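You operate a simulated robot arm through the tools that you are given. There is no shell and no other tool. Be economical: measure what you need, move in short steps, check, and stop when the job is done.

You are at the controls of a simulated robot arm. One attempt, no reset.

Task
Open the left blue table drawer, take the white pole basket from the inside of the left blue table drawer and put it on the back of the tool ledge and shut the drawer again. Fetch the white mug and set it on the back of the tool ledge. Fetch the cork block from the top of the long table and set it on the low shelf of the long table. Pull the top drawer of the card cabinet open. The order is free. Set down upright: white mug.

The check looks at the end state, three seconds after you hand in, the way a careful person would. Anything else that was tipped, shoved, dropped, spilled or broken makes it a failure.

Robot
A 7-joint arm with a two-finger parallel gripper on a trunk, on a base that drives. Base frame: it is fixed to the floor where the robot stands at the start and does not move with it; the origin is under the middle of the robot, x ahead of it, y to its left, z up; the surface under the hand at the start is at about z = 84. Units: cm, rad, N and s.
Its first joint turns from -2.897 to 2.897 rad. Places, roughly: back of the tool ledge (190x20 cm) [-352, 180, 92]; cork block (11x6x4 cm) [100, 20, 90]; left blue table drawer [70, -10, 70]; low shelf of the long table [90, 10, 30]; top drawer of the card cabinet [-530, -160, 80]; white mug (12x8x10 cm) [80, 20, 90]; white pole basket (6x6x2 cm) [70, -10, 70]. Payload 3.43 kg.
Tool frame: the origin (TCP) lies between the finger pads and is the grasp point; the fingertips stand 3 cm ahead of it; z points along the fingers, y is the line along which they close. Largest opening 9.4 cm; finger width 2.8, thickness 1; the body of the gripper, 5 by 9.6 cm, starts 5.5 cm behind the TCP.
Orientation is that of the tool frame in the base frame, as a unit quaternion [x, y, z, w]. With the fingers straight down and closing along the base's y, the tool's x points along the base's -x, its y along +y and its z along -z.

Tools
- The arm moves only by the tool arm_command. Its argument "rows" is a list that holds one entry, the list of rows, each a list of 7 numbers: the gripper command, from -1 (fully open) to 1 (shut), values between in proportion, then the shift along the base's x, y, z in cm, then the turn, a rotation vector about the base's x, y, z in rad. In form: [[[jaw, x, y, z, ax, ay, az], ...]]. A call has 1 to 10 rows; each row shifts and turns the commanded pose from where the row before left it. Each row takes 0.2 s and may step no farther than 5 cm and 0.15 rad from the row before; otherwise, or with a gripper value out of range, the whole call is refused. A pose out of reach is approached as far as the arm can. The call stops where the force on the tool passes 40 N (or 10 N more than at its start, if that is more) or the arm is blocked; 0.2 s more then pass. Each finger travels about 4.5 cm/s and halts on what it meets, pressing with about 34 N; the grip force reading is that of the motor and also rises with nothing between the fingers. The clock runs only during rows and for 0.2 s after the last one: add rows that do not move to give the fingers time. The reply holds the time, the measured pose of the TCP, the force on the tool along the base axes, the opening and the grip force, in the units named above and with some noise, with the torque about the TCP (base axes, N m) and any sound that the robot's microphone picked up.
- Cameras (640 x 400 px; columns grow to the right, rows downward): "scene" is now at [1.39, 19.43, 137.86]; the picture's right is [-0.45, -0.89, 0.00], its down [-0.60, 0.30, -0.74] and it looks along [0.66, -0.33, -0.67] (base axes); focal length 275 px, centre (320, 200). "wrist" rides on the gripper at [7.6, 1.4, -10.3] in the tool frame; the picture's right is [-0.18, 0.98, 0.00], its down [-0.75, -0.14, -0.64] and it looks along [-0.63, -0.12, 0.77] (tool axes); focal length 243 px, centre (320, 200). There is no depth. A picture from a camera that has moved, and an enlarged one, comes with that camera's place and axes in the base frame and with its lens.
- get_image(camera): a new picture of that camera. The clock stands still meanwhile.
- roll_base(legs): drives the robot by 1 to 6 legs, each [ahead, turn to the left] in cm and rad, along the robot's own axes; the way and the turn of a leg run together, so that a leg with both is an arc; at most 150 cm and 3.142 rad a leg. The arm and the cameras ride along, it lands a little off, and it stops where it bumps. It gives what a move gives.
- turn_head(pan, tilt): turns the head with the scene camera to pan (to the left, within 2.094 rad either way) and tilt (down, from -0.506 to 1.204), counted from straight ahead of the robot. It gives what a move gives.
- inspect(camera, box): a new picture of the part [left, top, right, bottom] of that camera's present view, enlarged. The clock stands still meanwhile.
- finish_job(): hands the job in; it is judged then, once.

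Go step by step. Nothing tells you exact positions but the pictures and the camera data: compare them with the known pose of the tool, close in by small moves and look again before you grip or let go. The budget is 165 turns and 120 pictures, counting those below and the enlarged ones. Unless the task says otherwise, let go and move clear before handing in, and close with one line.

The tools are called after "Emit:" as name(argument=value, ...) on one line, values as JSON. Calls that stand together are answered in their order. arm_command: Moves the arm, as the interface text tells. Its arguments: {"type":"object","properties":{"rows":{"type":"array"}},"required":["rows"]} The other tools are called the same way: roll_base (legs) drives the base; turn_head (pan, tilt) turns the head that bears the scene camera; get_image (camera) takes a picture; inspect (camera, box) takes an enlarged picture of a part of a camera's view; finish_job () hands the job in.

At the start:

```text
time_s: 0.0
position: [59.5, 1.52, 108.62]
ee_rot: [0.001, 1.0, -0.001, 0.0]
force: [0.2, 0.1, 1.3]
torque: [0.0, -0.01, -0.04]
gripper_width: 9.38
finger_force: 0.0
robot x, y, heading: [-0.3, -0.52, -0.001]
head pan, tilt: [-0.466, 0.733]
```

scene: 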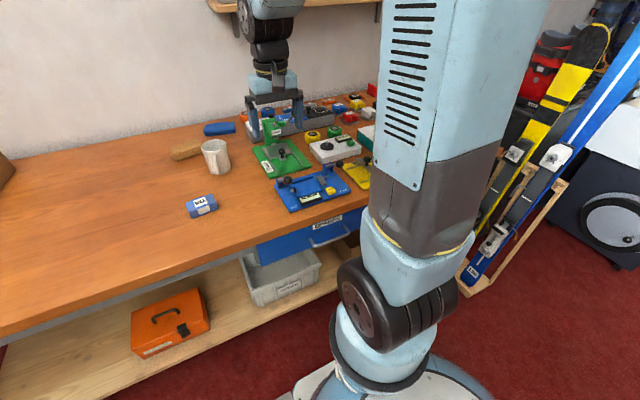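
wrist: 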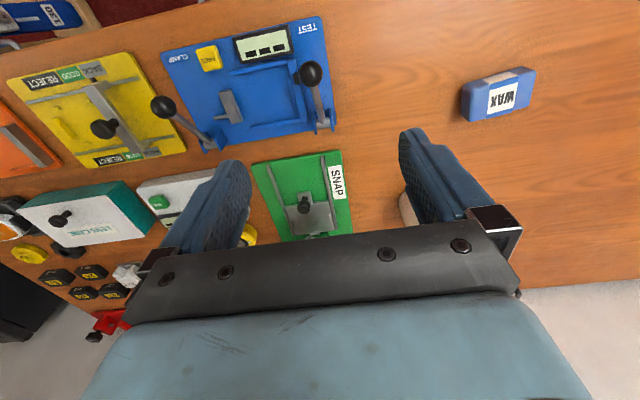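

The mug is near (85,16), the cork block near (96,24) and the left blue drawer's handle near (52,-9). I'll look closer at these before moving.

Emit:
inspect(camera="scene", box=[150, 100, 310, 200])

Emit:
inspect(camera="scene", box=[220, 180, 380, 280])

```text
4.00 times, centred on (230, 150) of scene
camera zoom: at [1.39, 19.43, 137.86], right [-0.45, -0.89, 0.0], down [-0.6, 0.3, -0.74], along [0.66, -0.33, -0.67], focal length 1100 px, centre (680, 400)
```

zoom: 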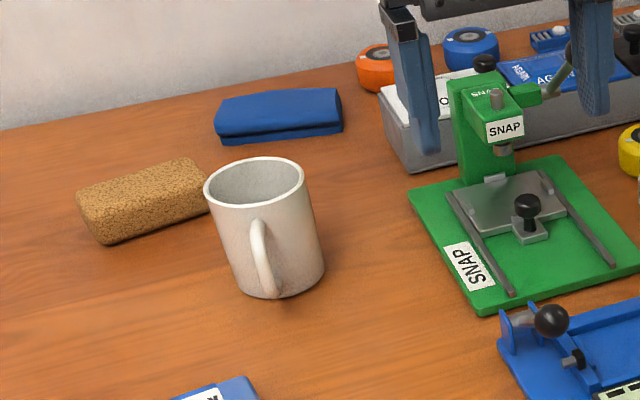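

```text
4.00 times, centred on (300, 230) of scene
camera zoom: at [1.39, 19.43, 137.86], right [-0.45, -0.89, 0.0], down [-0.6, 0.3, -0.74], along [0.66, -0.33, -0.67], focal length 1100 px, centre (400, 80)
```

zoom: 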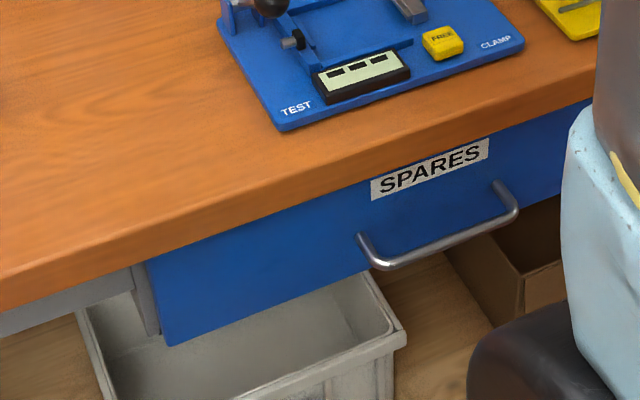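

I'll look around to see the route and the other places.

Emit:
turn_head(pan=2.094, tilt=0.35)

Emit:
get_image(camera="scene")

Emit:
turn_head(pan=0.2, tilt=0.9)

Emit:
get_image(camera="scene")

```text
time_s: 2.3
position: [59.33, 1.34, 108.66]
ee_rot: [0.001, 1.0, 0.0, 0.0]
force: [-0.3, 0.3, 0.0]
torque: [0.01, 0.03, -0.02]
gripper_width: 9.39
finger_force: 0.1
robot x, y, heading: [0.24, -0.64, -0.002]
head pan, tilt: [2.094, 0.351]
```

```text
115 pictures are left
camera scene: at [-10.73, 31.25, 141.28], right [0.87, 0.5, 0.0], down [0.17, -0.3, -0.94], along [-0.47, 0.81, -0.34], focal length 275 px, centre (320, 200)
```

scene: 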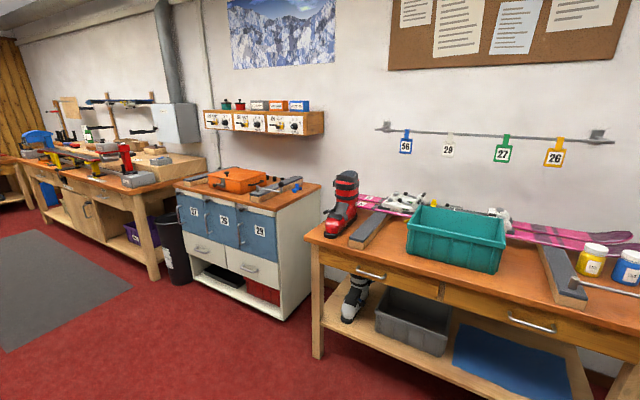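

```text
time_s: 4.2
position: [59.4, 1.39, 108.58]
ee_rot: [0.001, 1.0, 0.0, 0.0]
force: [0.6, -0.6, -0.3]
torque: [0.01, -0.03, 0.0]
gripper_width: 9.41
finger_force: 0.1
robot x, y, heading: [0.19, -0.52, 0.001]
head pan, tilt: [0.201, 0.901]
```

```text
114 pictures are left
camera scene: at [1.31, 24.69, 136.52], right [0.2, -0.98, 0.0], down [-0.77, -0.16, -0.62], along [0.61, 0.12, -0.78], focal length 275 px, centre (320, 200)
```

scene: 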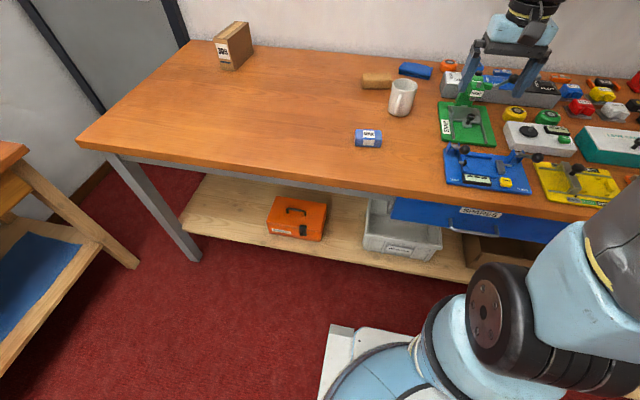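

The handle sits around x 45–47, y -7, z 75. I'll back the base off, then turn the tool to horizontal.

Emit:
roll_base(legs=[[-45, 0]])

Emit:
arm_command(rows=[[[-1, 0, 0, 0, 0, -0.15, 0], [-1, 0, 0, 0, 0, -0.15, 0], [-1, 0, 0, 0, 0, -0.15, 0], [-1, 0, 0, 0, 0, -0.15, 0], [-1, 0, 0, 0, 0, -0.15, 0], [-1, 0, 0, 0, 0, -0.15, 0], [-1, 0, 0, 0, 0, -0.15, 0], [-1, 0, 0, 0, 0, -0.15, 0], [-1, 0, 0, 0, 0, -0.15, 0], [-1, 0, 0, 0, 0, -0.15, 0]]])

Emit:
get_image(camera="wrist")

```text
time_s: 6.9
position: [15.44, 1.64, 108.54]
ee_rot: [-0.001, 1.0, 0.0, -0.001]
force: [-0.2, -0.3, 0.3]
torque: [0.03, 0.0, -0.03]
gripper_width: 9.42
finger_force: 0.1
robot x, y, heading: [-43.94, -0.57, 0.003]
head pan, tilt: [0.201, 0.901]
```

```text
time_s: 9.1
position: [24.1, 2.18, 114.58]
ee_rot: [-0.001, 0.731, -0.001, 0.682]
force: [0.5, 0.1, 0.7]
torque: [0.02, -0.01, 0.02]
gripper_width: 9.39
finger_force: 0.1
out of reach, approached as far as the arm can: row 6, 7, 8, 9, 10
robot x, y, heading: [-43.83, -0.21, 0.002]
head pan, tilt: [0.201, 0.901]
```

```text
113 pictures are left
camera wrist: at [13.36, 3.67, 107.79], right [0.01, 0.98, 0.18], down [-0.59, -0.14, 0.8], along [0.81, -0.12, 0.58], focal length 243 px, centre (320, 200)
```

wrist: 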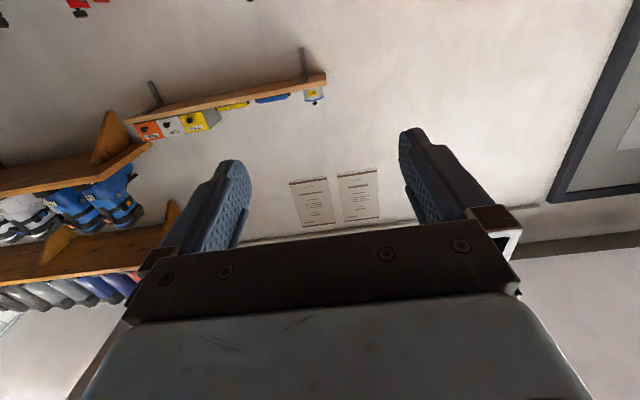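

Emit:
arm_command(rows=[[[-1, 2, -1, -2, 0.15, 0, 0], [-1, 2, -1, -4, 0.15, 0, 0], [-1, 1, -1, -4, 0.15, 0, 0], [-1, 1, -1, -4, 0.15, 0, 0], [-1, 1, -1, -4, 0.15, 0, 0], [-1, 1, -1, -4, 0.15, 0, 0], [-1, 1, -1, -4, 0.15, 0, 0], [-1, 1, -1, -4, 0.15, 0, 0], [-1, 1, -1, -4, 0.15, 0, 0], [-1, 1, 0, 0, 0.15, 0, 0]]])

Emit:
get_image(camera="wrist")

```text
time_s: 11.3
position: [36.31, -6.93, 80.41]
ee_rot: [0.465, 0.535, 0.499, 0.498]
force: [0.3, 0.8, 0.7]
torque: [-0.03, 0.01, 0.02]
gripper_width: 9.4
finger_force: 0.0
robot x, y, heading: [-44.35, -0.19, 0.004]
head pan, tilt: [0.201, 0.901]
```

```text
112 pictures are left
camera wrist: at [25.5, 0.1, 81.48], right [0.01, -0.11, 0.99], down [-0.59, -0.81, -0.08], along [0.81, -0.58, -0.08], focal length 243 px, centre (320, 200)
```

wrist: 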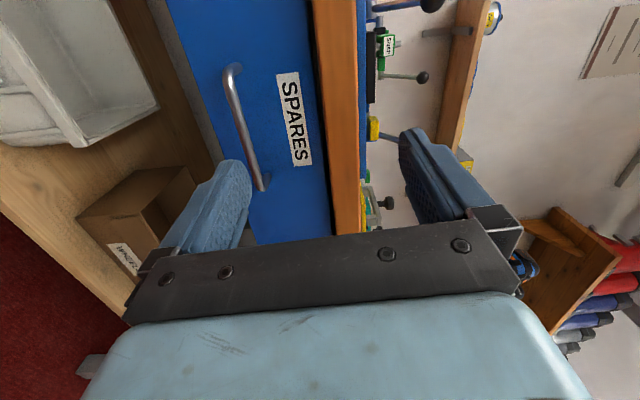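

The bar is at about (48,-7.4,72.9). I'll line up with a half-open gripper and approach.

Emit:
arm_command(rows=[[[0, 0, 0, -3.7, 0, 0, -0.07], [0, 2, -0.4, -3.7, 0, 0, 0], [0, 3, 0, 0, 0, 0, 0], [0, 1.5, 0, 0, 0, 0, 0], [0, 0, 0, 0, 0, 0, 0]]])

Emit:
get_image(camera="wrist")

```text
time_s: 12.5
position: [42.63, -7.05, 73.0]
ee_rot: [0.483, 0.519, 0.481, 0.516]
force: [0.7, 0.0, 0.3]
torque: [-0.02, 0.01, 0.01]
gripper_width: 4.66
finger_force: 0.1
robot x, y, heading: [-43.93, -0.01, 0.003]
head pan, tilt: [0.201, 0.901]
```

```text
111 pictures are left
camera wrist: at [32.32, 0.62, 73.96], right [0.01, -0.11, 0.99], down [-0.64, -0.76, -0.08], along [0.77, -0.64, -0.08], focal length 243 px, centre (320, 200)
```

wrist: 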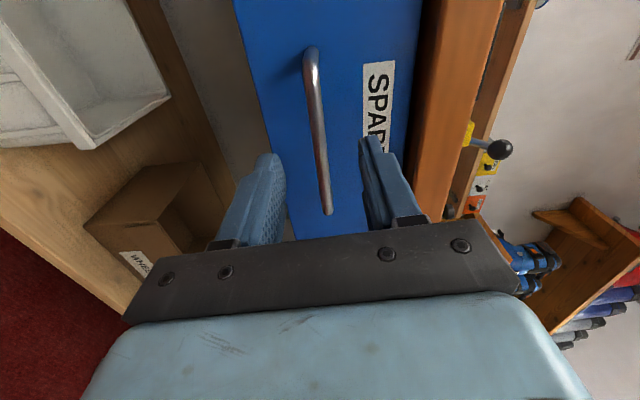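

Emit:
arm_command(rows=[[[0, 3, -0.3, 0, 0, 0, 0], [0, 2.3, 0, 0, 0, 0, 0], [0, 0, 0, 0, 0, 0, 0], [1, 0, 0, 0, 0, 0, 0], [1, 0, 0, 0, 0, 0, 0], [1, 0, 0, 0, 0, 0, 0], [1, 0, 0, 0, 0, 0, 0]]])

Emit:
get_image(camera="wrist")

```text
time_s: 14.1
position: [47.71, -7.33, 72.86]
ee_rot: [0.485, 0.52, 0.48, 0.514]
force: [-0.6, -0.8, -23.6]
torque: [1.01, 0.01, 0.03]
gripper_width: 1.53
finger_force: 44.9
robot x, y, heading: [-43.88, -0.68, 0.001]
head pan, tilt: [0.201, 0.901]
```

```text
110 pictures are left
camera wrist: at [37.62, 0.26, 73.94], right [0.01, -0.11, 0.99], down [-0.64, -0.76, -0.08], along [0.77, -0.64, -0.08], focal length 243 px, centre (320, 200)
```

wrist: 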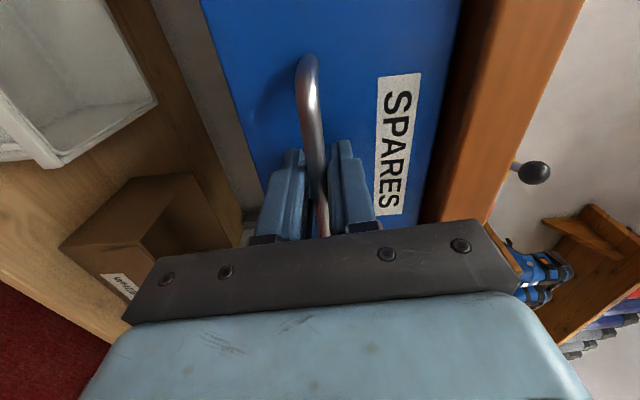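

Gripped, with a small vertical mismatch, so I'll ease down slightly and pull with the base.

Emit:
arm_command(rows=[[[1, 0, 0, -0.5, 0, 0, 0], [1, 0, 0, 0, 0, 0, 0]]])

Emit:
roll_base(legs=[[-26, 0]])

Emit:
turn_head(pan=-0.4, tilt=0.6)

Emit:
get_image(camera="scene")

```text
time_s: 14.7
position: [47.86, -7.44, 72.74]
ee_rot: [0.482, 0.519, 0.482, 0.516]
force: [-21.1, -1.3, 9.3]
torque: [1.02, -0.01, -0.18]
gripper_width: 1.55
finger_force: 44.9
robot x, y, heading: [-43.46, -0.51, 0.001]
head pan, tilt: [0.201, 0.901]
```

```text
time_s: 16.6
position: [21.19, -7.37, 72.8]
ee_rot: [0.482, 0.519, 0.482, 0.516]
force: [-0.4, 20.7, 33.9]
torque: [0.99, -0.06, 0.19]
gripper_width: 1.58
finger_force: 45.0
robot x, y, heading: [-70.68, -0.28, -0.001]
head pan, tilt: [0.201, 0.901]
```

```text
time_s: 17.6
position: [21.24, -7.4, 72.85]
ee_rot: [0.482, 0.519, 0.482, 0.516]
force: [1.0, 3.0, 11.6]
torque: [1.05, -0.02, -0.01]
gripper_width: 1.55
finger_force: 45.1
robot x, y, heading: [-70.69, -0.79, 0.002]
head pan, tilt: [-0.4, 0.6]
```

```text
109 pictures are left
camera scene: at [-68.59, 19.7, 139.0], right [-0.39, -0.92, 0.0], down [-0.52, 0.22, -0.82], along [0.76, -0.32, -0.57], focal length 275 px, centre (320, 200)
```

scene: 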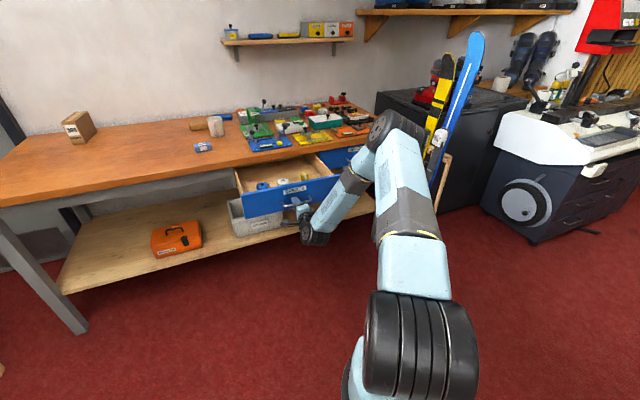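

Emit:
inspect(camera="scene", box=[224, 145, 352, 225])

```text
5.00 times, centred on (288, 185) of scene
camera zoom: at [-68.59, 19.7, 139.0], right [-0.39, -0.92, 0.0], down [-0.52, 0.22, -0.82], along [0.76, -0.32, -0.57], focal length 1374 px, centre (480, 275)
```

zoom: 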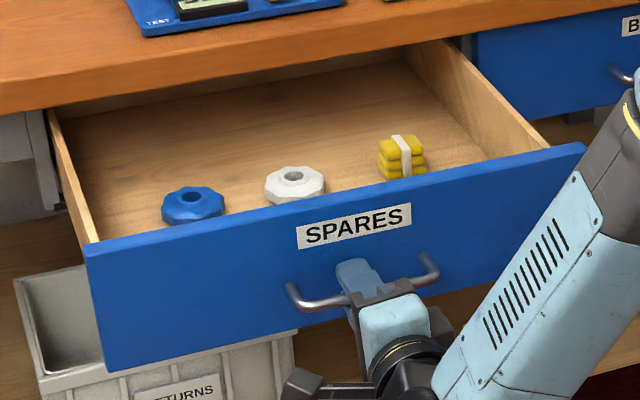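

The drawer is open and the basket shows in it near (45,-8.5). Releasing the handle, backing away and raising the tool.

Emit:
arm_command(rows=[[[0, 0, 0, 0, 0, 0, 0], [0, 0, 0, 0, 0, 0, 0], [0, 0, 0, 0, 0, 0, 0], [0, 0, 0, 0, 0, 0, 0], [0, -4, 0, 0, 0, 0, 0], [0, -4, 0, 0, 0, 0, 0], [0, 0, 0, 4, 0, 0, 0], [0, 0, 0, 5, 0, 0, 0], [0, 0, 0, 5, 0, 0, 0], [0, 0, 0, 5, 0, 0, 0]]])

Emit:
arm_command(rows=[[[0, 0, 0, 4, -0.15, 0, 0], [0, 0, 0, 4, -0.15, 0, 0], [0, 0, 0, 4, -0.15, 0, 0], [0, 0, 0, 2, -0.15, 0, 0], [0, 0, 0, 0, -0.15, 0, 0], [0, 0, 0, 0, -0.15, 0, 0], [0, 0, 0, 0, -0.15, 0, 0], [0, 0, 0, 0, -0.15, 0, 0], [0, 0, 0, 0, -0.15, 0, 0], [0, 0, 0, 0, -0.15, 0, 0]]])

Emit:
arm_command(rows=[[[0, 0, 0, 0, 0, 0.15, 0], [0, 0, 0, 0, 0, 0.15, 0], [0, 0, 0, 0, 0, 0.15, 0], [0, 0, 0, 0, 0, 0.15, 0], [0, 0, 0, 0, 0, 0.15, 0], [0, 0, 0, 0, 0, 0.15, 0], [0, 0, 0, 0, 0, 0.15, 0], [0, 0, 0, 0, 0, 0.15, 0], [0, 0, 0, 0, 0, 0.15, 0], [0, 0, 0, 0, 0, 0.15, 0]]])

```text
time_s: 19.8
position: [13.25, -7.49, 91.36]
ee_rot: [0.482, 0.52, 0.481, 0.516]
force: [0.2, -0.3, -1.1]
torque: [0.0, -0.01, -0.03]
gripper_width: 4.7
finger_force: 0.0
robot x, y, heading: [-70.78, -0.38, 0.001]
head pan, tilt: [-0.4, 0.6]
```

```text
time_s: 22.0
position: [13.26, -7.48, 105.86]
ee_rot: [0.0, 0.709, -0.003, 0.706]
force: [0.0, 0.1, 0.2]
torque: [0.01, 0.02, -0.01]
gripper_width: 4.68
finger_force: 0.0
robot x, y, heading: [-70.6, -0.34, 0.002]
head pan, tilt: [-0.4, 0.6]
```

```text
time_s: 24.2
position: [13.2, -7.43, 105.76]
ee_rot: [0.0, 0.999, -0.001, 0.033]
force: [-0.9, -0.8, 0.2]
torque: [0.03, 0.01, 0.0]
gripper_width: 4.71
finger_force: 0.1
robot x, y, heading: [-70.84, -0.89, -0.001]
head pan, tilt: [-0.4, 0.6]
```

Emit:
roll_base(legs=[[28, 0]])

Emit:
arm_command(rows=[[[-1, 0, 0, -4, 0, 0.066, 0], [-1, 0, 0, 0, 0, 0, 0], [-1, 0, 0, 0, 0, 0, 0]]])

Emit:
get_image(camera="wrist")

Emit:
get_image(camera="scene")

```text
time_s: 26.2
position: [41.73, -7.44, 105.81]
ee_rot: [0.001, 0.999, -0.002, 0.034]
force: [0.1, 0.4, -0.1]
torque: [0.02, 0.01, 0.01]
gripper_width: 4.71
finger_force: 0.1
robot x, y, heading: [-42.07, -0.56, -0.003]
head pan, tilt: [-0.4, 0.6]
```

```text
time_s: 27.0
position: [41.81, -7.59, 101.8]
ee_rot: [0.0, 1.0, -0.002, 0.001]
force: [0.5, 0.2, -0.1]
torque: [0.0, 0.0, -0.01]
gripper_width: 9.39
finger_force: 0.0
robot x, y, heading: [-41.96, -0.3, 0.003]
head pan, tilt: [-0.4, 0.6]
```

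```text
107 pictures are left
camera wrist: at [34.15, -6.12, 112.1], right [0.18, 0.98, 0.0], down [0.75, -0.14, 0.64], along [0.63, -0.12, -0.76], focal length 243 px, centre (320, 200)
```

wrist: 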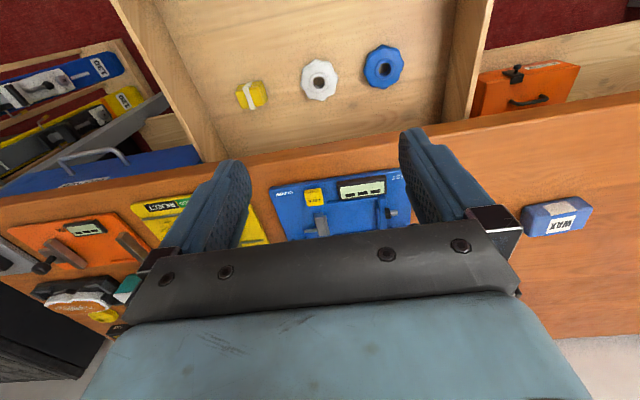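

```text
106 pictures are left
camera scene: at [-40.06, 19.7, 139.0], right [-0.39, -0.92, 0.0], down [-0.52, 0.22, -0.82], along [0.76, -0.32, -0.57], focal length 275 px, centre (320, 200)
```

scene: 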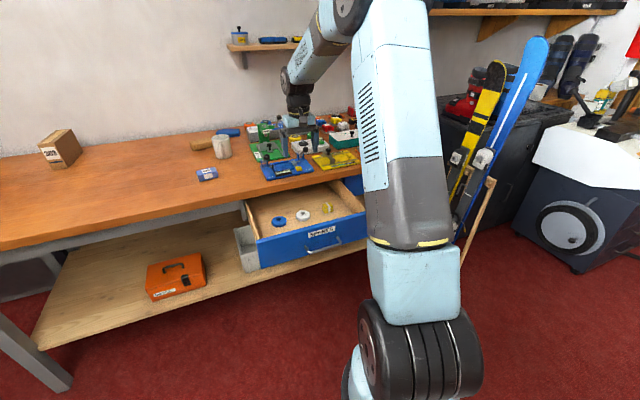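

Basket at about (44.2,-8.2), top near z 70. Descending over it.

Emit:
arm_command(rows=[[[-1, 0, 0, -5, 0, 0, 0], [-1, 0.5, -0.3, -5, 0, 0, 0], [-1, 1, -0.4, -5, 0, 0, 0], [-1, 0.7, 0, -5, 0, 0, 0], [-1, 0, 0, -3, 0, 0, 0], [-1, 0, 0, -2, 0, 0, 0], [-1, 0, 0, 0, 0, 0, 0]]])

Emit:
get_image(camera="wrist")

Emit:
inspect(camera="scene", box=[224, 145, 384, 265])

```text
refused: row 2 steps farther than a row can; nothing moved
```

```text
105 pictures are left
camera wrist: at [34.15, -6.12, 112.1], right [0.18, 0.98, 0.0], down [0.75, -0.14, 0.64], along [0.63, -0.12, -0.76], focal length 243 px, centre (320, 200)
```

wrist: 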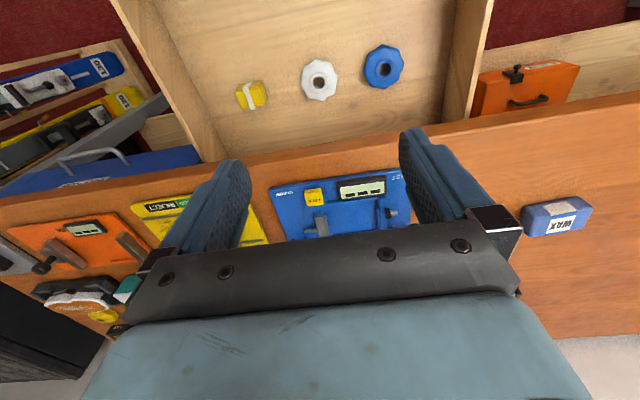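

```text
3.33 times, centred on (304, 205) of scene
camera zoom: at [-40.06, 19.7, 139.0], right [-0.39, -0.92, 0.0], down [-0.52, 0.22, -0.82], along [0.76, -0.32, -0.57], focal length 916 px, centre (373, 183)
```

zoom: 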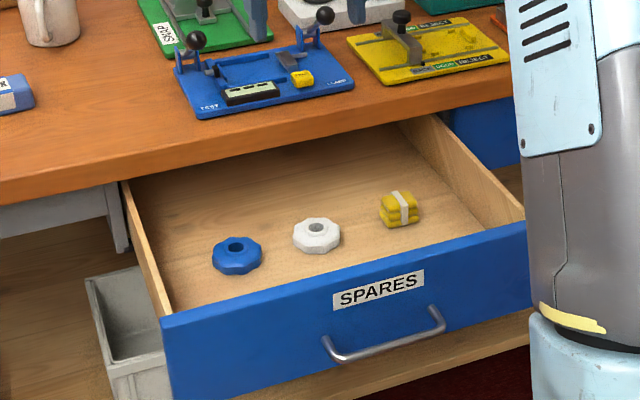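

Emit:
arm_command(rows=[[[-1, 0, 0, -4.5, 0, 0, 0], [-1, 0.5, -0.3, -4.5, 0, 0, 0], [-1, 1, -0.4, -4.5, 0, 0, 0], [-1, 0.7, 0, -4.5, 0, 0, 0], [-1, 0, 0, -4.5, 0, 0, 0], [-1, 0, 0, -3, 0, 0, 0], [-1, 0, 0, 0, 0, 0, 0]]])

Emit:
get_image(camera="wrist")

Emit:
inspect(camera="scene", box=[224, 105, 384, 225])

```text
time_s: 28.6
position: [44.04, -8.32, 76.28]
ee_rot: [0.0, 1.0, -0.002, 0.001]
force: [-0.6, -0.4, 0.1]
torque: [-0.03, 0.0, 0.02]
gripper_width: 9.41
finger_force: 0.1
robot x, y, heading: [-42.11, -0.43, -0.002]
head pan, tilt: [-0.4, 0.6]
```

```text
103 pictures are left
camera wrist: at [36.36, -6.85, 86.65], right [0.18, 0.98, 0.0], down [0.75, -0.14, 0.64], along [0.63, -0.12, -0.76], focal length 243 px, centre (320, 200)
```

wrist: 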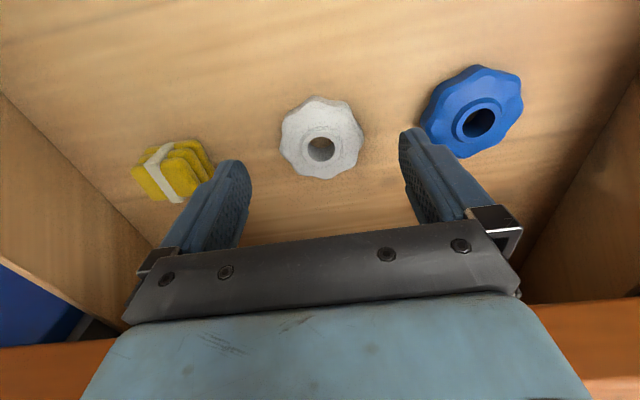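

```text
3.33 times, centred on (304, 165) of scene
camera zoom: at [-40.05, 19.7, 139.0], right [-0.39, -0.92, 0.0], down [-0.52, 0.22, -0.82], along [0.76, -0.32, -0.57], focal length 916 px, centre (373, 317)
```

zoom: 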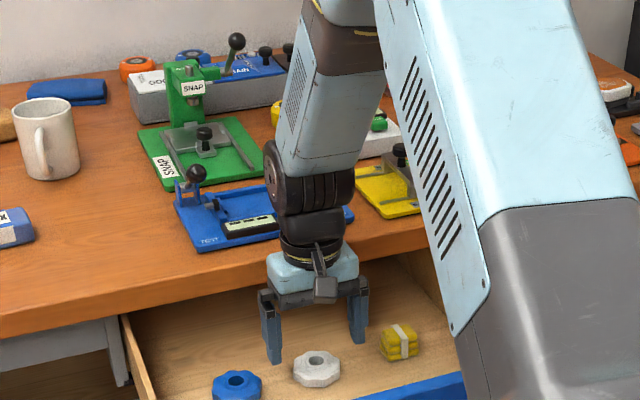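

Emit:
arm_command(rows=[[[-0.75, 0.2, 0, -2.5, 0, 0, 0], [-0.75, 0, 0, -2, 0, 0, 0], [-0.75, 0, 0, -0.6, 0, 0, 0], [-0.75, 0, 0, 0, 0, 0, 0]]])

Emit:
get_image(camera="wrist")

```text
time_s: 29.2
position: [44.62, -8.13, 72.77]
ee_rot: [0.0, 1.0, -0.002, 0.008]
force: [0.6, 0.0, 13.4]
torque: [0.59, 0.14, -0.03]
gripper_width: 8.15
finger_force: 0.1
robot x, y, heading: [-42.02, -0.61, -0.0]
head pan, tilt: [-0.4, 0.6]
stopped in row 3: the force on the tool passed its limit at 60 N (the readings are from after the stop); the commanded pose is now the measured one
```

```text
101 pictures are left
camera wrist: at [36.86, -6.74, 83.11], right [0.18, 0.98, 0.0], down [0.74, -0.14, 0.65], along [0.64, -0.12, -0.76], focal length 243 px, centre (320, 200)
```

wrist: 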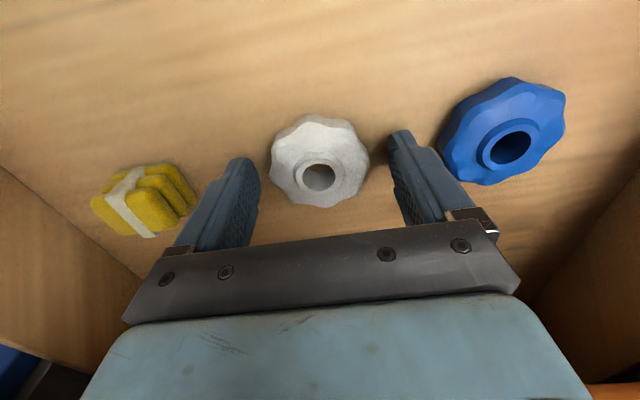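

Fingertips are on the drawer floor with the basket centred between them. Lifting 0.4 and closing.

Emit:
arm_command(rows=[[[-0.75, -0.2, 0, 0.4, 0, -0.015, 0], [1, 0, 0, 0, 0, 0, 0], [1, 0, 0, 0, 0, 0, 0], [1, 0, 0, 0, 0, 0, 0], [1, 0, 0, 0, 0, 0, 0]]])

Emit:
get_image(camera="wrist")

```text
time_s: 30.4
position: [44.4, -8.24, 73.08]
ee_rot: [0.0, 1.0, -0.002, 0.013]
force: [-0.5, -0.2, 0.0]
torque: [0.01, -0.01, 0.03]
gripper_width: 5.8
finger_force: 34.4
robot x, y, heading: [-42.22, -0.59, 0.002]
head pan, tilt: [-0.4, 0.6]
```

```text
100 pictures are left
camera wrist: at [36.53, -6.77, 83.3], right [0.18, 0.98, 0.0], down [0.74, -0.14, 0.66], along [0.65, -0.12, -0.75], focal length 243 px, centre (320, 200)
```

wrist: 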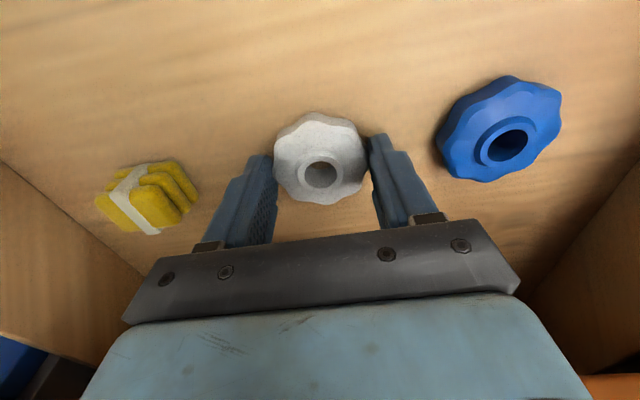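

Emit:
arm_command(rows=[[[1, 0, 0, 3, 0, 0, 0], [1, 0, 0, 4, 0, 0, 0], [1, 0, 0, 5, 0, 0, 0], [1, 0, 0, 5, 0, 0, 0], [1, 0, 0, 5, 0, 0, 0], [1, 0, 0, 5, 0, 0, 0], [1, 0, 0, 5, 0, 0, 0]]])

Emit:
get_image(camera="wrist")

Emit:
turn_head(pan=2.09, tilt=0.7)

Emit:
get_image(camera="scene")

```text
time_s: 32.0
position: [44.66, -8.1, 105.0]
ee_rot: [0.0, 1.0, -0.003, 0.013]
force: [0.7, 0.0, -0.4]
torque: [0.05, 0.02, 0.02]
gripper_width: 0.01
finger_force: 32.7
robot x, y, heading: [-42.06, -0.41, -0.004]
head pan, tilt: [-0.4, 0.6]
```

```text
99 pictures are left
camera wrist: at [36.7, -6.61, 115.31], right [0.18, 0.98, 0.0], down [0.74, -0.14, 0.66], along [0.65, -0.12, -0.75], focal length 243 px, centre (320, 200)
```

wrist: 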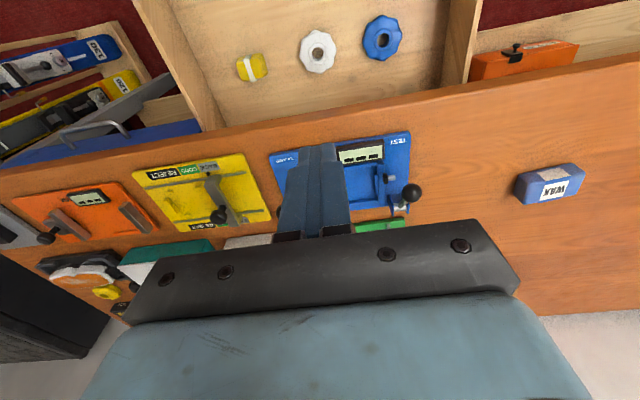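

```text
time_s: 34.3
position: [44.55, -8.14, 105.13]
ee_rot: [0.0, 1.0, -0.002, 0.014]
force: [0.0, -1.1, 1.1]
torque: [0.0, 0.01, -0.04]
gripper_width: 0.04
finger_force: 32.7
robot x, y, heading: [-42.25, -0.53, -0.001]
head pan, tilt: [2.089, 0.7]
```

```text
98 pictures are left
camera scene: at [-52.41, 30.51, 138.15], right [0.87, 0.5, 0.0], down [0.32, -0.56, -0.77], along [-0.38, 0.66, -0.64], focal length 275 px, centre (320, 200)
```

scene: 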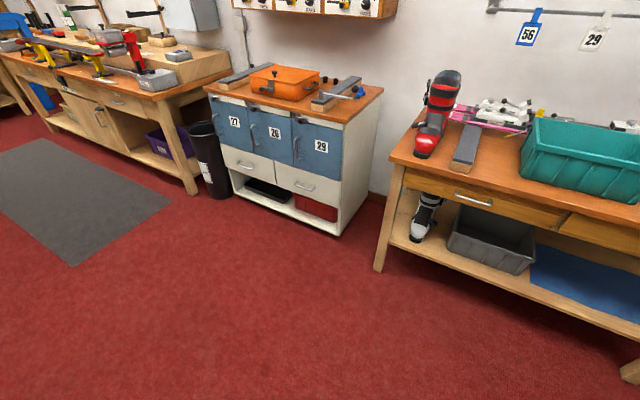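

The basket slipped out during the lift and is still in the drawer. I'll look at its shape closely.

Emit:
inspect(camera="wrist", box=[220, 0, 420, 100])

Emit:
turn_head(pan=-0.4, tilt=0.6)

Emit:
inspect(camera="scene", box=[260, 195, 350, 245])

```text
3.20 times, centred on (320, 50) of wrist
camera zoom: at [36.68, -6.61, 115.27], right [0.18, 0.98, 0.0], down [0.74, -0.14, 0.66], along [0.65, -0.12, -0.75], focal length 776 px, centre (320, 680)
```

zoom: 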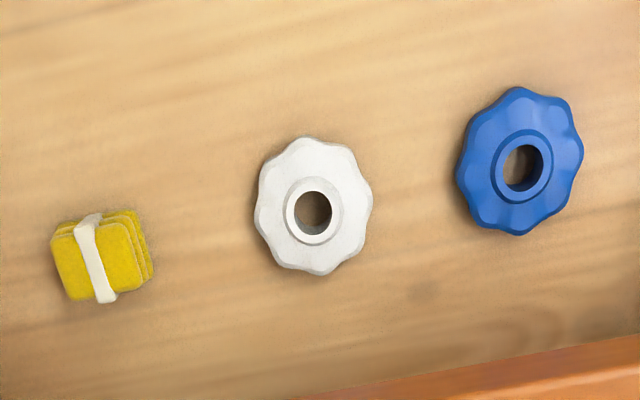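

```text
time_s: 36.5
position: [44.57, -8.04, 105.02]
ee_rot: [0.0, 1.0, -0.002, 0.014]
force: [0.0, 1.1, -0.3]
torque: [0.02, 0.02, 0.02]
gripper_width: 0.02
finger_force: 33.2
robot x, y, heading: [-42.18, -0.11, -0.002]
head pan, tilt: [-0.4, 0.6]
```

```text
7.11 times, centred on (305, 220) of scene
camera zoom: at [-40.05, 19.7, 139.0], right [-0.39, -0.92, 0.0], down [-0.52, 0.22, -0.82], along [0.76, -0.32, -0.57], focal length 1955 px, centre (427, 58)
```

zoom: 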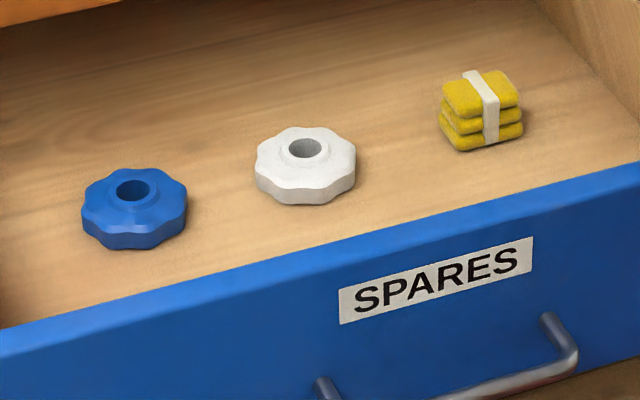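

The rim's straight edge is low, so the tips must sit right at the floor. I'll retry with light contact.

Emit:
arm_command(rows=[[[-0.75, 0, 0, -4.5, 0, 0.028, 0], [-0.75, 0.1, 0, -4.5, 0, 0, 0], [-0.75, 0, -0.3, -4.5, 0, 0, 0], [-0.75, 0, 0, -4.5, 0, 0, 0], [-0.75, 0, 0, -4.5, 0, 0, 0], [-0.75, 0, 0, -4.5, 0, 0, 0], [-0.75, 0, 0, -3.0, 0, 0, 0], [-0.75, 0, 0, -1.5, 0, 0, 0], [-0.75, 0, 0, -0.2, 0, 0, 0], [-0.75, 0, 0, 0, 0, 0, 0]]])

Emit:
get_image(camera="wrist")

```text
time_s: 38.7
position: [44.7, -8.58, 73.43]
ee_rot: [0.0, 1.0, -0.002, 0.0]
force: [-0.5, -0.6, 0.2]
torque: [-0.01, 0.01, 0.02]
gripper_width: 8.23
finger_force: 0.1
robot x, y, heading: [-42.09, -0.01, 0.002]
head pan, tilt: [-0.4, 0.6]
```

```text
95 pictures are left
camera wrist: at [37.02, -7.02, 83.77], right [0.18, 0.98, 0.0], down [0.75, -0.14, 0.64], along [0.63, -0.12, -0.77], focal length 243 px, centre (320, 200)
```

wrist: 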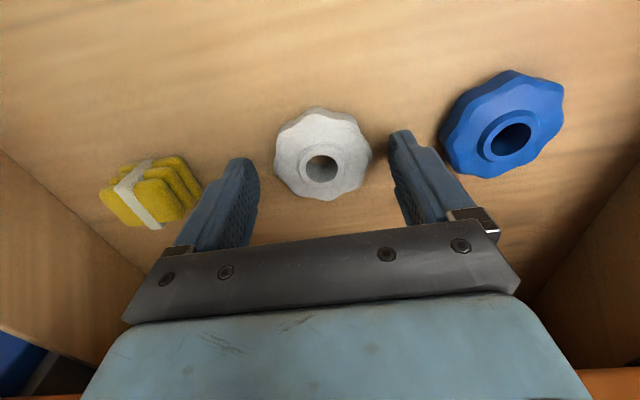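

Emit:
arm_command(rows=[[[-0.75, 0, 0, -0.4, 0, 0, 0], [-0.75, 0, 0, -0.2, 0, 0, 0], [-0.75, 0, 0, -0.2, 0, 0, 0], [-0.75, 0, 0, 0, 0, 0, 0]]])

```text
time_s: 39.7
position: [44.45, -8.56, 72.8]
ee_rot: [0.0, 1.0, -0.002, 0.002]
force: [0.0, -0.6, 37.1]
torque: [1.66, 0.48, 0.04]
gripper_width: 8.24
finger_force: 0.0
robot x, y, heading: [-42.24, -0.57, 0.0]
head pan, tilt: [-0.4, 0.6]
```

Emit:
arm_command(rows=[[[-0.75, 0.3, 0.1, 0.15, 0, 0, 0], [1, 0, 0, 0, 0, 0, 0], [1, 0, 0, 0, 0, 0, 0], [1, 0, 0, 0, 0, 0, 0], [1, 0, 0, 0, 0, 0, 0]]])

Emit:
inspect(camera="wrist", box=[220, 70, 420, 270])

Emit:
inspect(camera="scene", box=[260, 175, 350, 245])

```text
time_s: 40.9
position: [44.7, -8.36, 72.85]
ee_rot: [-0.001, 1.0, -0.002, 0.0]
force: [-0.8, 17.0, 27.6]
torque: [1.43, 0.07, -0.01]
gripper_width: 5.82
finger_force: 33.7
robot x, y, heading: [-42.28, -0.02, -0.0]
head pan, tilt: [-0.4, 0.6]
```

```text
2.00 times, centred on (320, 170) of wrist
camera zoom: at [37.11, -6.81, 83.19], right [0.18, 0.98, 0.0], down [0.75, -0.14, 0.64], along [0.63, -0.12, -0.77], focal length 485 px, centre (320, 260)
```

zoom: 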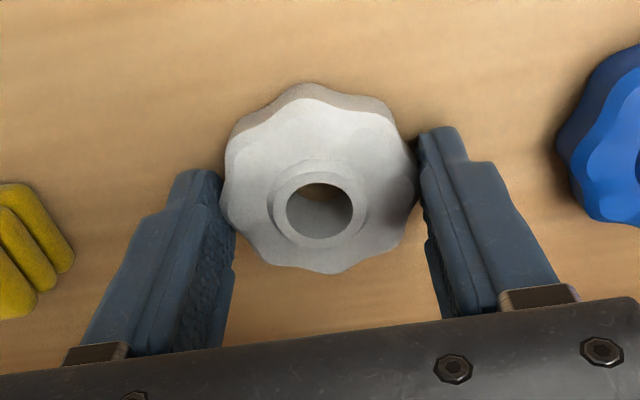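

```text
5.71 times, centred on (305, 210) of scene
camera zoom: at [-40.19, 19.75, 138.99], right [-0.39, -0.92, 0.0], down [-0.52, 0.22, -0.83], along [0.76, -0.32, -0.56], focal length 1571 px, centre (406, 143)
```

zoom: 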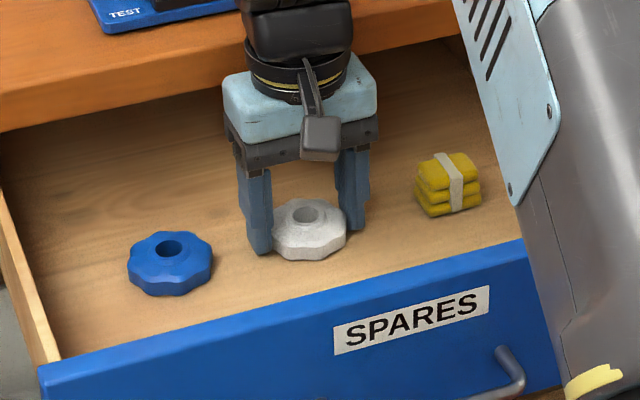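

Emit:
arm_command(rows=[[[1, 0, 0, 0.3, 0, 0, 0], [1, 0, 0, 0.4, 0, 0, 0], [1, 0, 0, 0.5, 0, 0, 0], [1, 0, 0, 0.5, 0, 0, 0], [1, 0, 0, 0.5, 0, 0, 0]]])

Emit:
inspect(camera="scene", box=[260, 175, 350, 245])

```text
time_s: 42.1
position: [44.78, -8.38, 74.93]
ee_rot: [0.0, 1.0, -0.001, -0.001]
force: [0.6, 0.4, -0.6]
torque: [0.03, -0.05, 0.02]
gripper_width: 5.84
finger_force: 34.0
robot x, y, heading: [-42.08, -0.35, -0.002]
head pan, tilt: [-0.4, 0.6]
```

```text
5.71 times, centred on (305, 210) of scene
camera zoom: at [-40.04, 19.7, 139.0], right [-0.39, -0.92, 0.0], down [-0.52, 0.22, -0.82], along [0.76, -0.32, -0.57], focal length 1571 px, centre (406, 143)
```

zoom: 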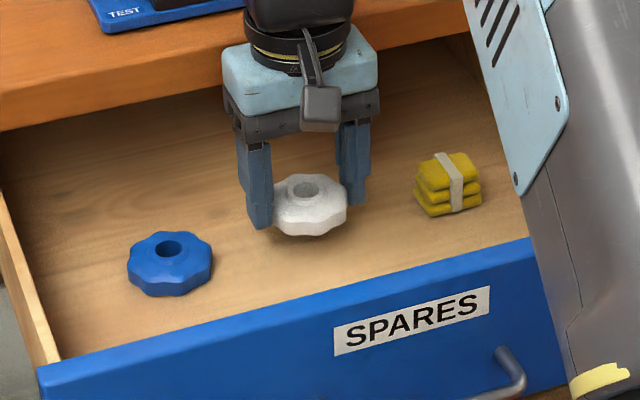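

It lifts now. Raising gently.

Emit:
arm_command(rows=[[[1, 0, 0, 1, 0, 0, 0], [1, 0, 0, 1.5, 0, 0, 0], [1, 0, 0, 2, 0, 0, 0], [1, 0, 0, 2, 0, 0, 0], [1, 0, 0, 2.5, 0, 0, 0], [1, 0, 0, 3, 0, 0, 0], [1, 0, 0, 3, 0, 0, 0], [1, 0, 0, 3, 0, 0, 0], [1, 0, 0, 2, 0, 0, 0], [1, 0, 0, 1, 0, 0, 0]]])

Emit:
inspect(camera="wrist", box=[220, 70, 420, 270])

```text
time_s: 44.3
position: [44.81, -8.43, 95.93]
ee_rot: [0.0, 1.0, -0.001, 0.0]
force: [0.0, -0.2, -0.8]
torque: [-0.04, -0.02, 0.0]
gripper_width: 5.79
finger_force: 34.2
robot x, y, heading: [-42.14, -0.57, -0.001]
head pan, tilt: [-0.4, 0.6]
```

```text
2.00 times, centred on (320, 170) of wrist
camera zoom: at [37.18, -6.96, 106.41], right [0.18, 0.98, 0.0], down [0.75, -0.14, 0.64], along [0.63, -0.12, -0.77], focal length 485 px, centre (320, 260)
```

zoom: 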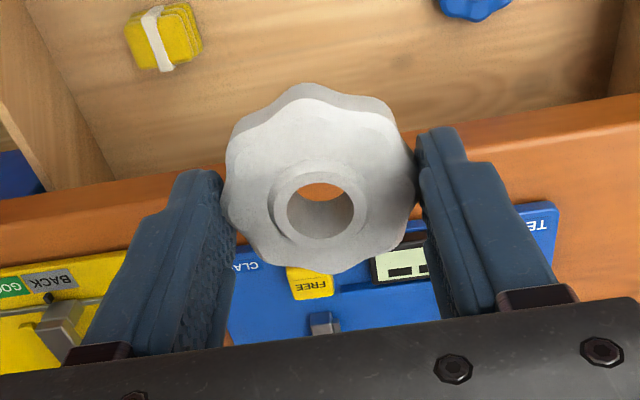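

Basket held firmly. I'll lift a bit more, back away from the table, turn round and look before driving.

Emit:
arm_command(rows=[[[1, 0, 0, 2, 0, 0, 0], [1, 0, 0, 3, 0, 0, 0], [1, 0, 0, 3, 0, 0, 0], [1, 0, 0, 3, 0, 0, 0], [1, 0, 0, 2, 0, 0, 0]]])

Emit:
roll_base(legs=[[-45, 0], [0, 3.14]])

Emit:
turn_head(pan=0, tilt=0.3)

Emit:
get_image(camera="scene")

Emit:
turn_head(pan=-0.6, tilt=0.3)

Emit:
get_image(camera="scene")

```text
time_s: 45.5
position: [44.72, -8.37, 108.83]
ee_rot: [0.0, 1.0, -0.002, -0.001]
force: [0.2, 0.0, 0.3]
torque: [-0.05, -0.03, -0.01]
gripper_width: 5.82
finger_force: 33.7
robot x, y, heading: [-42.23, -0.4, 0.003]
head pan, tilt: [-0.4, 0.6]
```

```text
time_s: 52.3
position: [-63.13, 84.41, 108.92]
ee_rot: [-0.642, 0.767, -0.001, 0.001]
force: [-0.6, -0.4, -1.1]
torque: [0.0, -0.02, 0.0]
gripper_width: 5.81
finger_force: 33.9
robot x, y, heading: [-75.96, -2.08, 1.43]
head pan, tilt: [-0.4, 0.6]
stopped in leg 2: the robot was blocked; the commanded pose is now the measured one
```

```text
time_s: 53.2
position: [-63.0, 84.38, 108.97]
ee_rot: [-0.642, 0.767, 0.0, 0.001]
force: [-0.5, 1.1, -0.8]
torque: [-0.01, 0.02, -0.03]
gripper_width: 5.81
finger_force: 33.9
robot x, y, heading: [-75.74, -1.91, 1.441]
head pan, tilt: [0.0, 0.3]
```

```text
90 pictures are left
camera scene: at [-98.98, 4.56, 141.74], right [0.99, -0.14, 0.0], down [-0.04, -0.29, -0.95], along [0.13, 0.95, -0.3], focal length 275 px, centre (320, 200)
```

scene: 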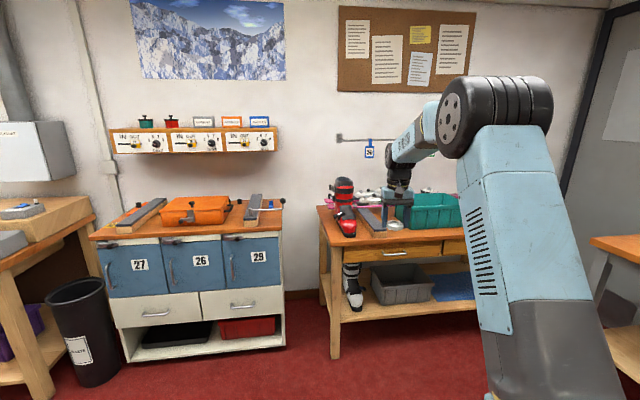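

```text
time_s: 54.2
position: [-62.9, 84.41, 108.86]
ee_rot: [-0.642, 0.767, -0.001, 0.001]
force: [0.2, -0.7, -1.0]
torque: [0.01, 0.0, 0.01]
gripper_width: 5.82
finger_force: 33.8
robot x, y, heading: [-76.14, -2.21, 1.433]
head pan, tilt: [-0.6, 0.3]
```

```text
89 pictures are left
camera scene: at [-93.99, 2.23, 141.75], right [0.74, -0.67, 0.0], down [-0.2, -0.22, -0.96], along [0.64, 0.71, -0.3], focal length 275 px, centre (320, 200)
```

scene: 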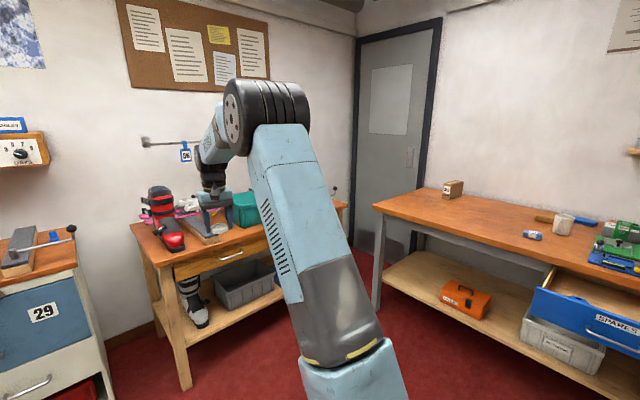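

The base was blocked mid-turn by something, so I'll look on both sides.

Emit:
turn_head(pan=1.3, tilt=0.75)

Emit:
get_image(camera="scene")

Emit:
turn_head(pan=2.09, tilt=0.75)

Emit:
get_image(camera="scene")

Emit:
turn_head(pan=-2.09, tilt=0.75)

Emit:
get_image(camera="scene")

```text
time_s: 56.0
position: [-62.89, 84.31, 108.93]
ee_rot: [-0.642, 0.766, -0.002, 0.001]
force: [-0.4, 0.1, 0.3]
torque: [-0.03, 0.03, 0.02]
gripper_width: 5.84
finger_force: 33.8
robot x, y, heading: [-76.05, -1.64, 1.434]
head pan, tilt: [1.3, 0.75]
```

```text
88 pictures are left
camera scene: at [-107.87, -1.4, 137.72], right [0.4, 0.92, 0.0], down [0.63, -0.27, -0.73], along [-0.67, 0.29, -0.68], focal length 275 px, centre (320, 200)
```

scene: 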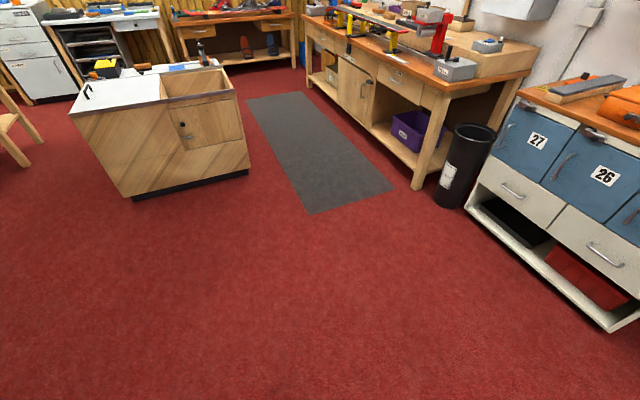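

```text
time_s: 57.2
position: [-62.96, 84.25, 108.84]
ee_rot: [-0.642, 0.767, -0.001, 0.001]
force: [-0.2, 0.1, -0.3]
torque: [-0.01, -0.02, 0.02]
gripper_width: 5.82
finger_force: 33.6
robot x, y, heading: [-76.12, -2.23, 1.432]
head pan, tilt: [2.089, 0.75]
```

```text
87 pictures are left
camera scene: at [-107.96, -7.76, 137.72], right [-0.37, 0.93, 0.0], down [0.63, 0.25, -0.73], along [-0.68, -0.27, -0.68], focal length 275 px, centre (320, 200)
```

scene: 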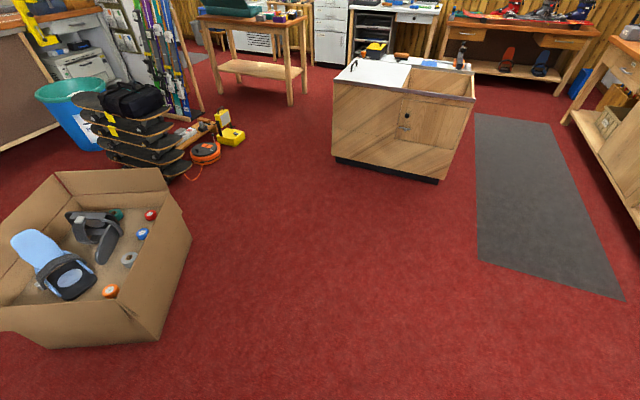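

```text
time_s: 60.6
position: [-62.87, 84.34, 109.07]
ee_rot: [-0.642, 0.767, -0.001, 0.001]
force: [0.5, 0.1, 0.1]
torque: [0.03, -0.02, 0.01]
gripper_width: 5.81
finger_force: 34.2
robot x, y, heading: [-75.92, -1.91, 1.437]
head pan, tilt: [-2.089, 0.75]
```

```text
86 pictures are left
camera scene: at [-93.7, -9.74, 137.72], right [-0.61, -0.79, 0.0], down [-0.54, 0.41, -0.73], along [0.58, -0.45, -0.68], focal length 275 px, centre (320, 200)
```

scene: 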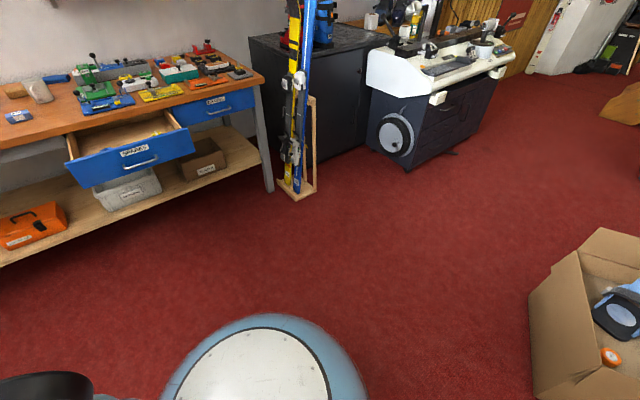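

Nothing visible is touching the base. I'll test a small turn.

Emit:
roll_base(legs=[[0, 0.3]])

```text
time_s: 62.0
position: [-89.05, 84.05, 108.96]
ee_rot: [0.75, -0.662, 0.002, -0.001]
force: [-0.8, -0.5, -0.9]
torque: [0.02, -0.01, -0.01]
gripper_width: 5.82
finger_force: 34.0
robot x, y, heading: [-73.85, -2.08, 1.733]
head pan, tilt: [-2.089, 0.75]
```

Emit:
turn_head(pan=1.8, tilt=1.2)

Emit:
get_image(camera="scene")

```text
time_s: 65.2
position: [-89.2, 84.02, 108.94]
ee_rot: [0.75, -0.661, 0.001, -0.002]
force: [0.0, 0.2, -0.7]
torque: [0.0, 0.02, -0.01]
gripper_width: 5.81
finger_force: 34.4
robot x, y, heading: [-73.64, -2.07, 1.732]
head pan, tilt: [1.799, 1.201]
```

```text
85 pictures are left
camera scene: at [-101.33, -13.66, 134.55], right [-0.38, 0.93, 0.0], down [0.86, 0.35, -0.36], along [-0.34, -0.14, -0.93], focal length 275 px, centre (320, 200)
```

scene: 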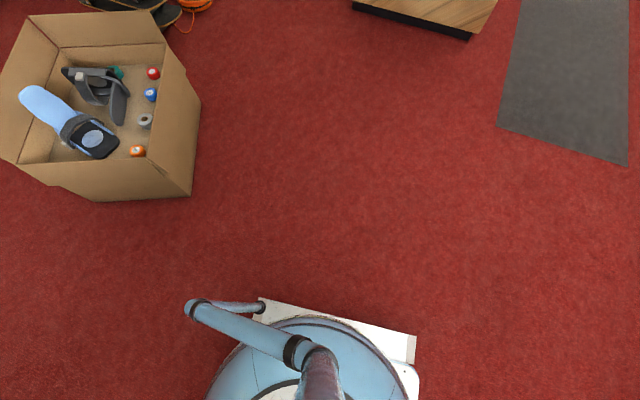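

The floor around the base is clear. Continuing the turn in pieces.

Emit:
roll_base(legs=[[0, 0.7]])

Emit:
roll_base(legs=[[0, 0.7]])

```text
time_s: 67.7
position: [-141.29, 53.31, 109.07]
ee_rot: [0.933, -0.36, 0.001, -0.002]
force: [0.5, 0.1, -0.6]
torque: [-0.01, 0.04, 0.03]
gripper_width: 5.8
finger_force: 33.9
robot x, y, heading: [-70.65, 2.12, 2.431]
head pan, tilt: [1.799, 1.201]
```

```text
time_s: 70.2
position: [-157.82, -4.73, 108.97]
ee_rot: [1.0, -0.016, 0.001, -0.001]
force: [0.4, -1.1, -0.6]
torque: [0.02, 0.01, -0.01]
gripper_width: 5.83
finger_force: 34.0
robot x, y, heading: [-70.54, 7.63, 3.124]
head pan, tilt: [1.799, 1.201]
```

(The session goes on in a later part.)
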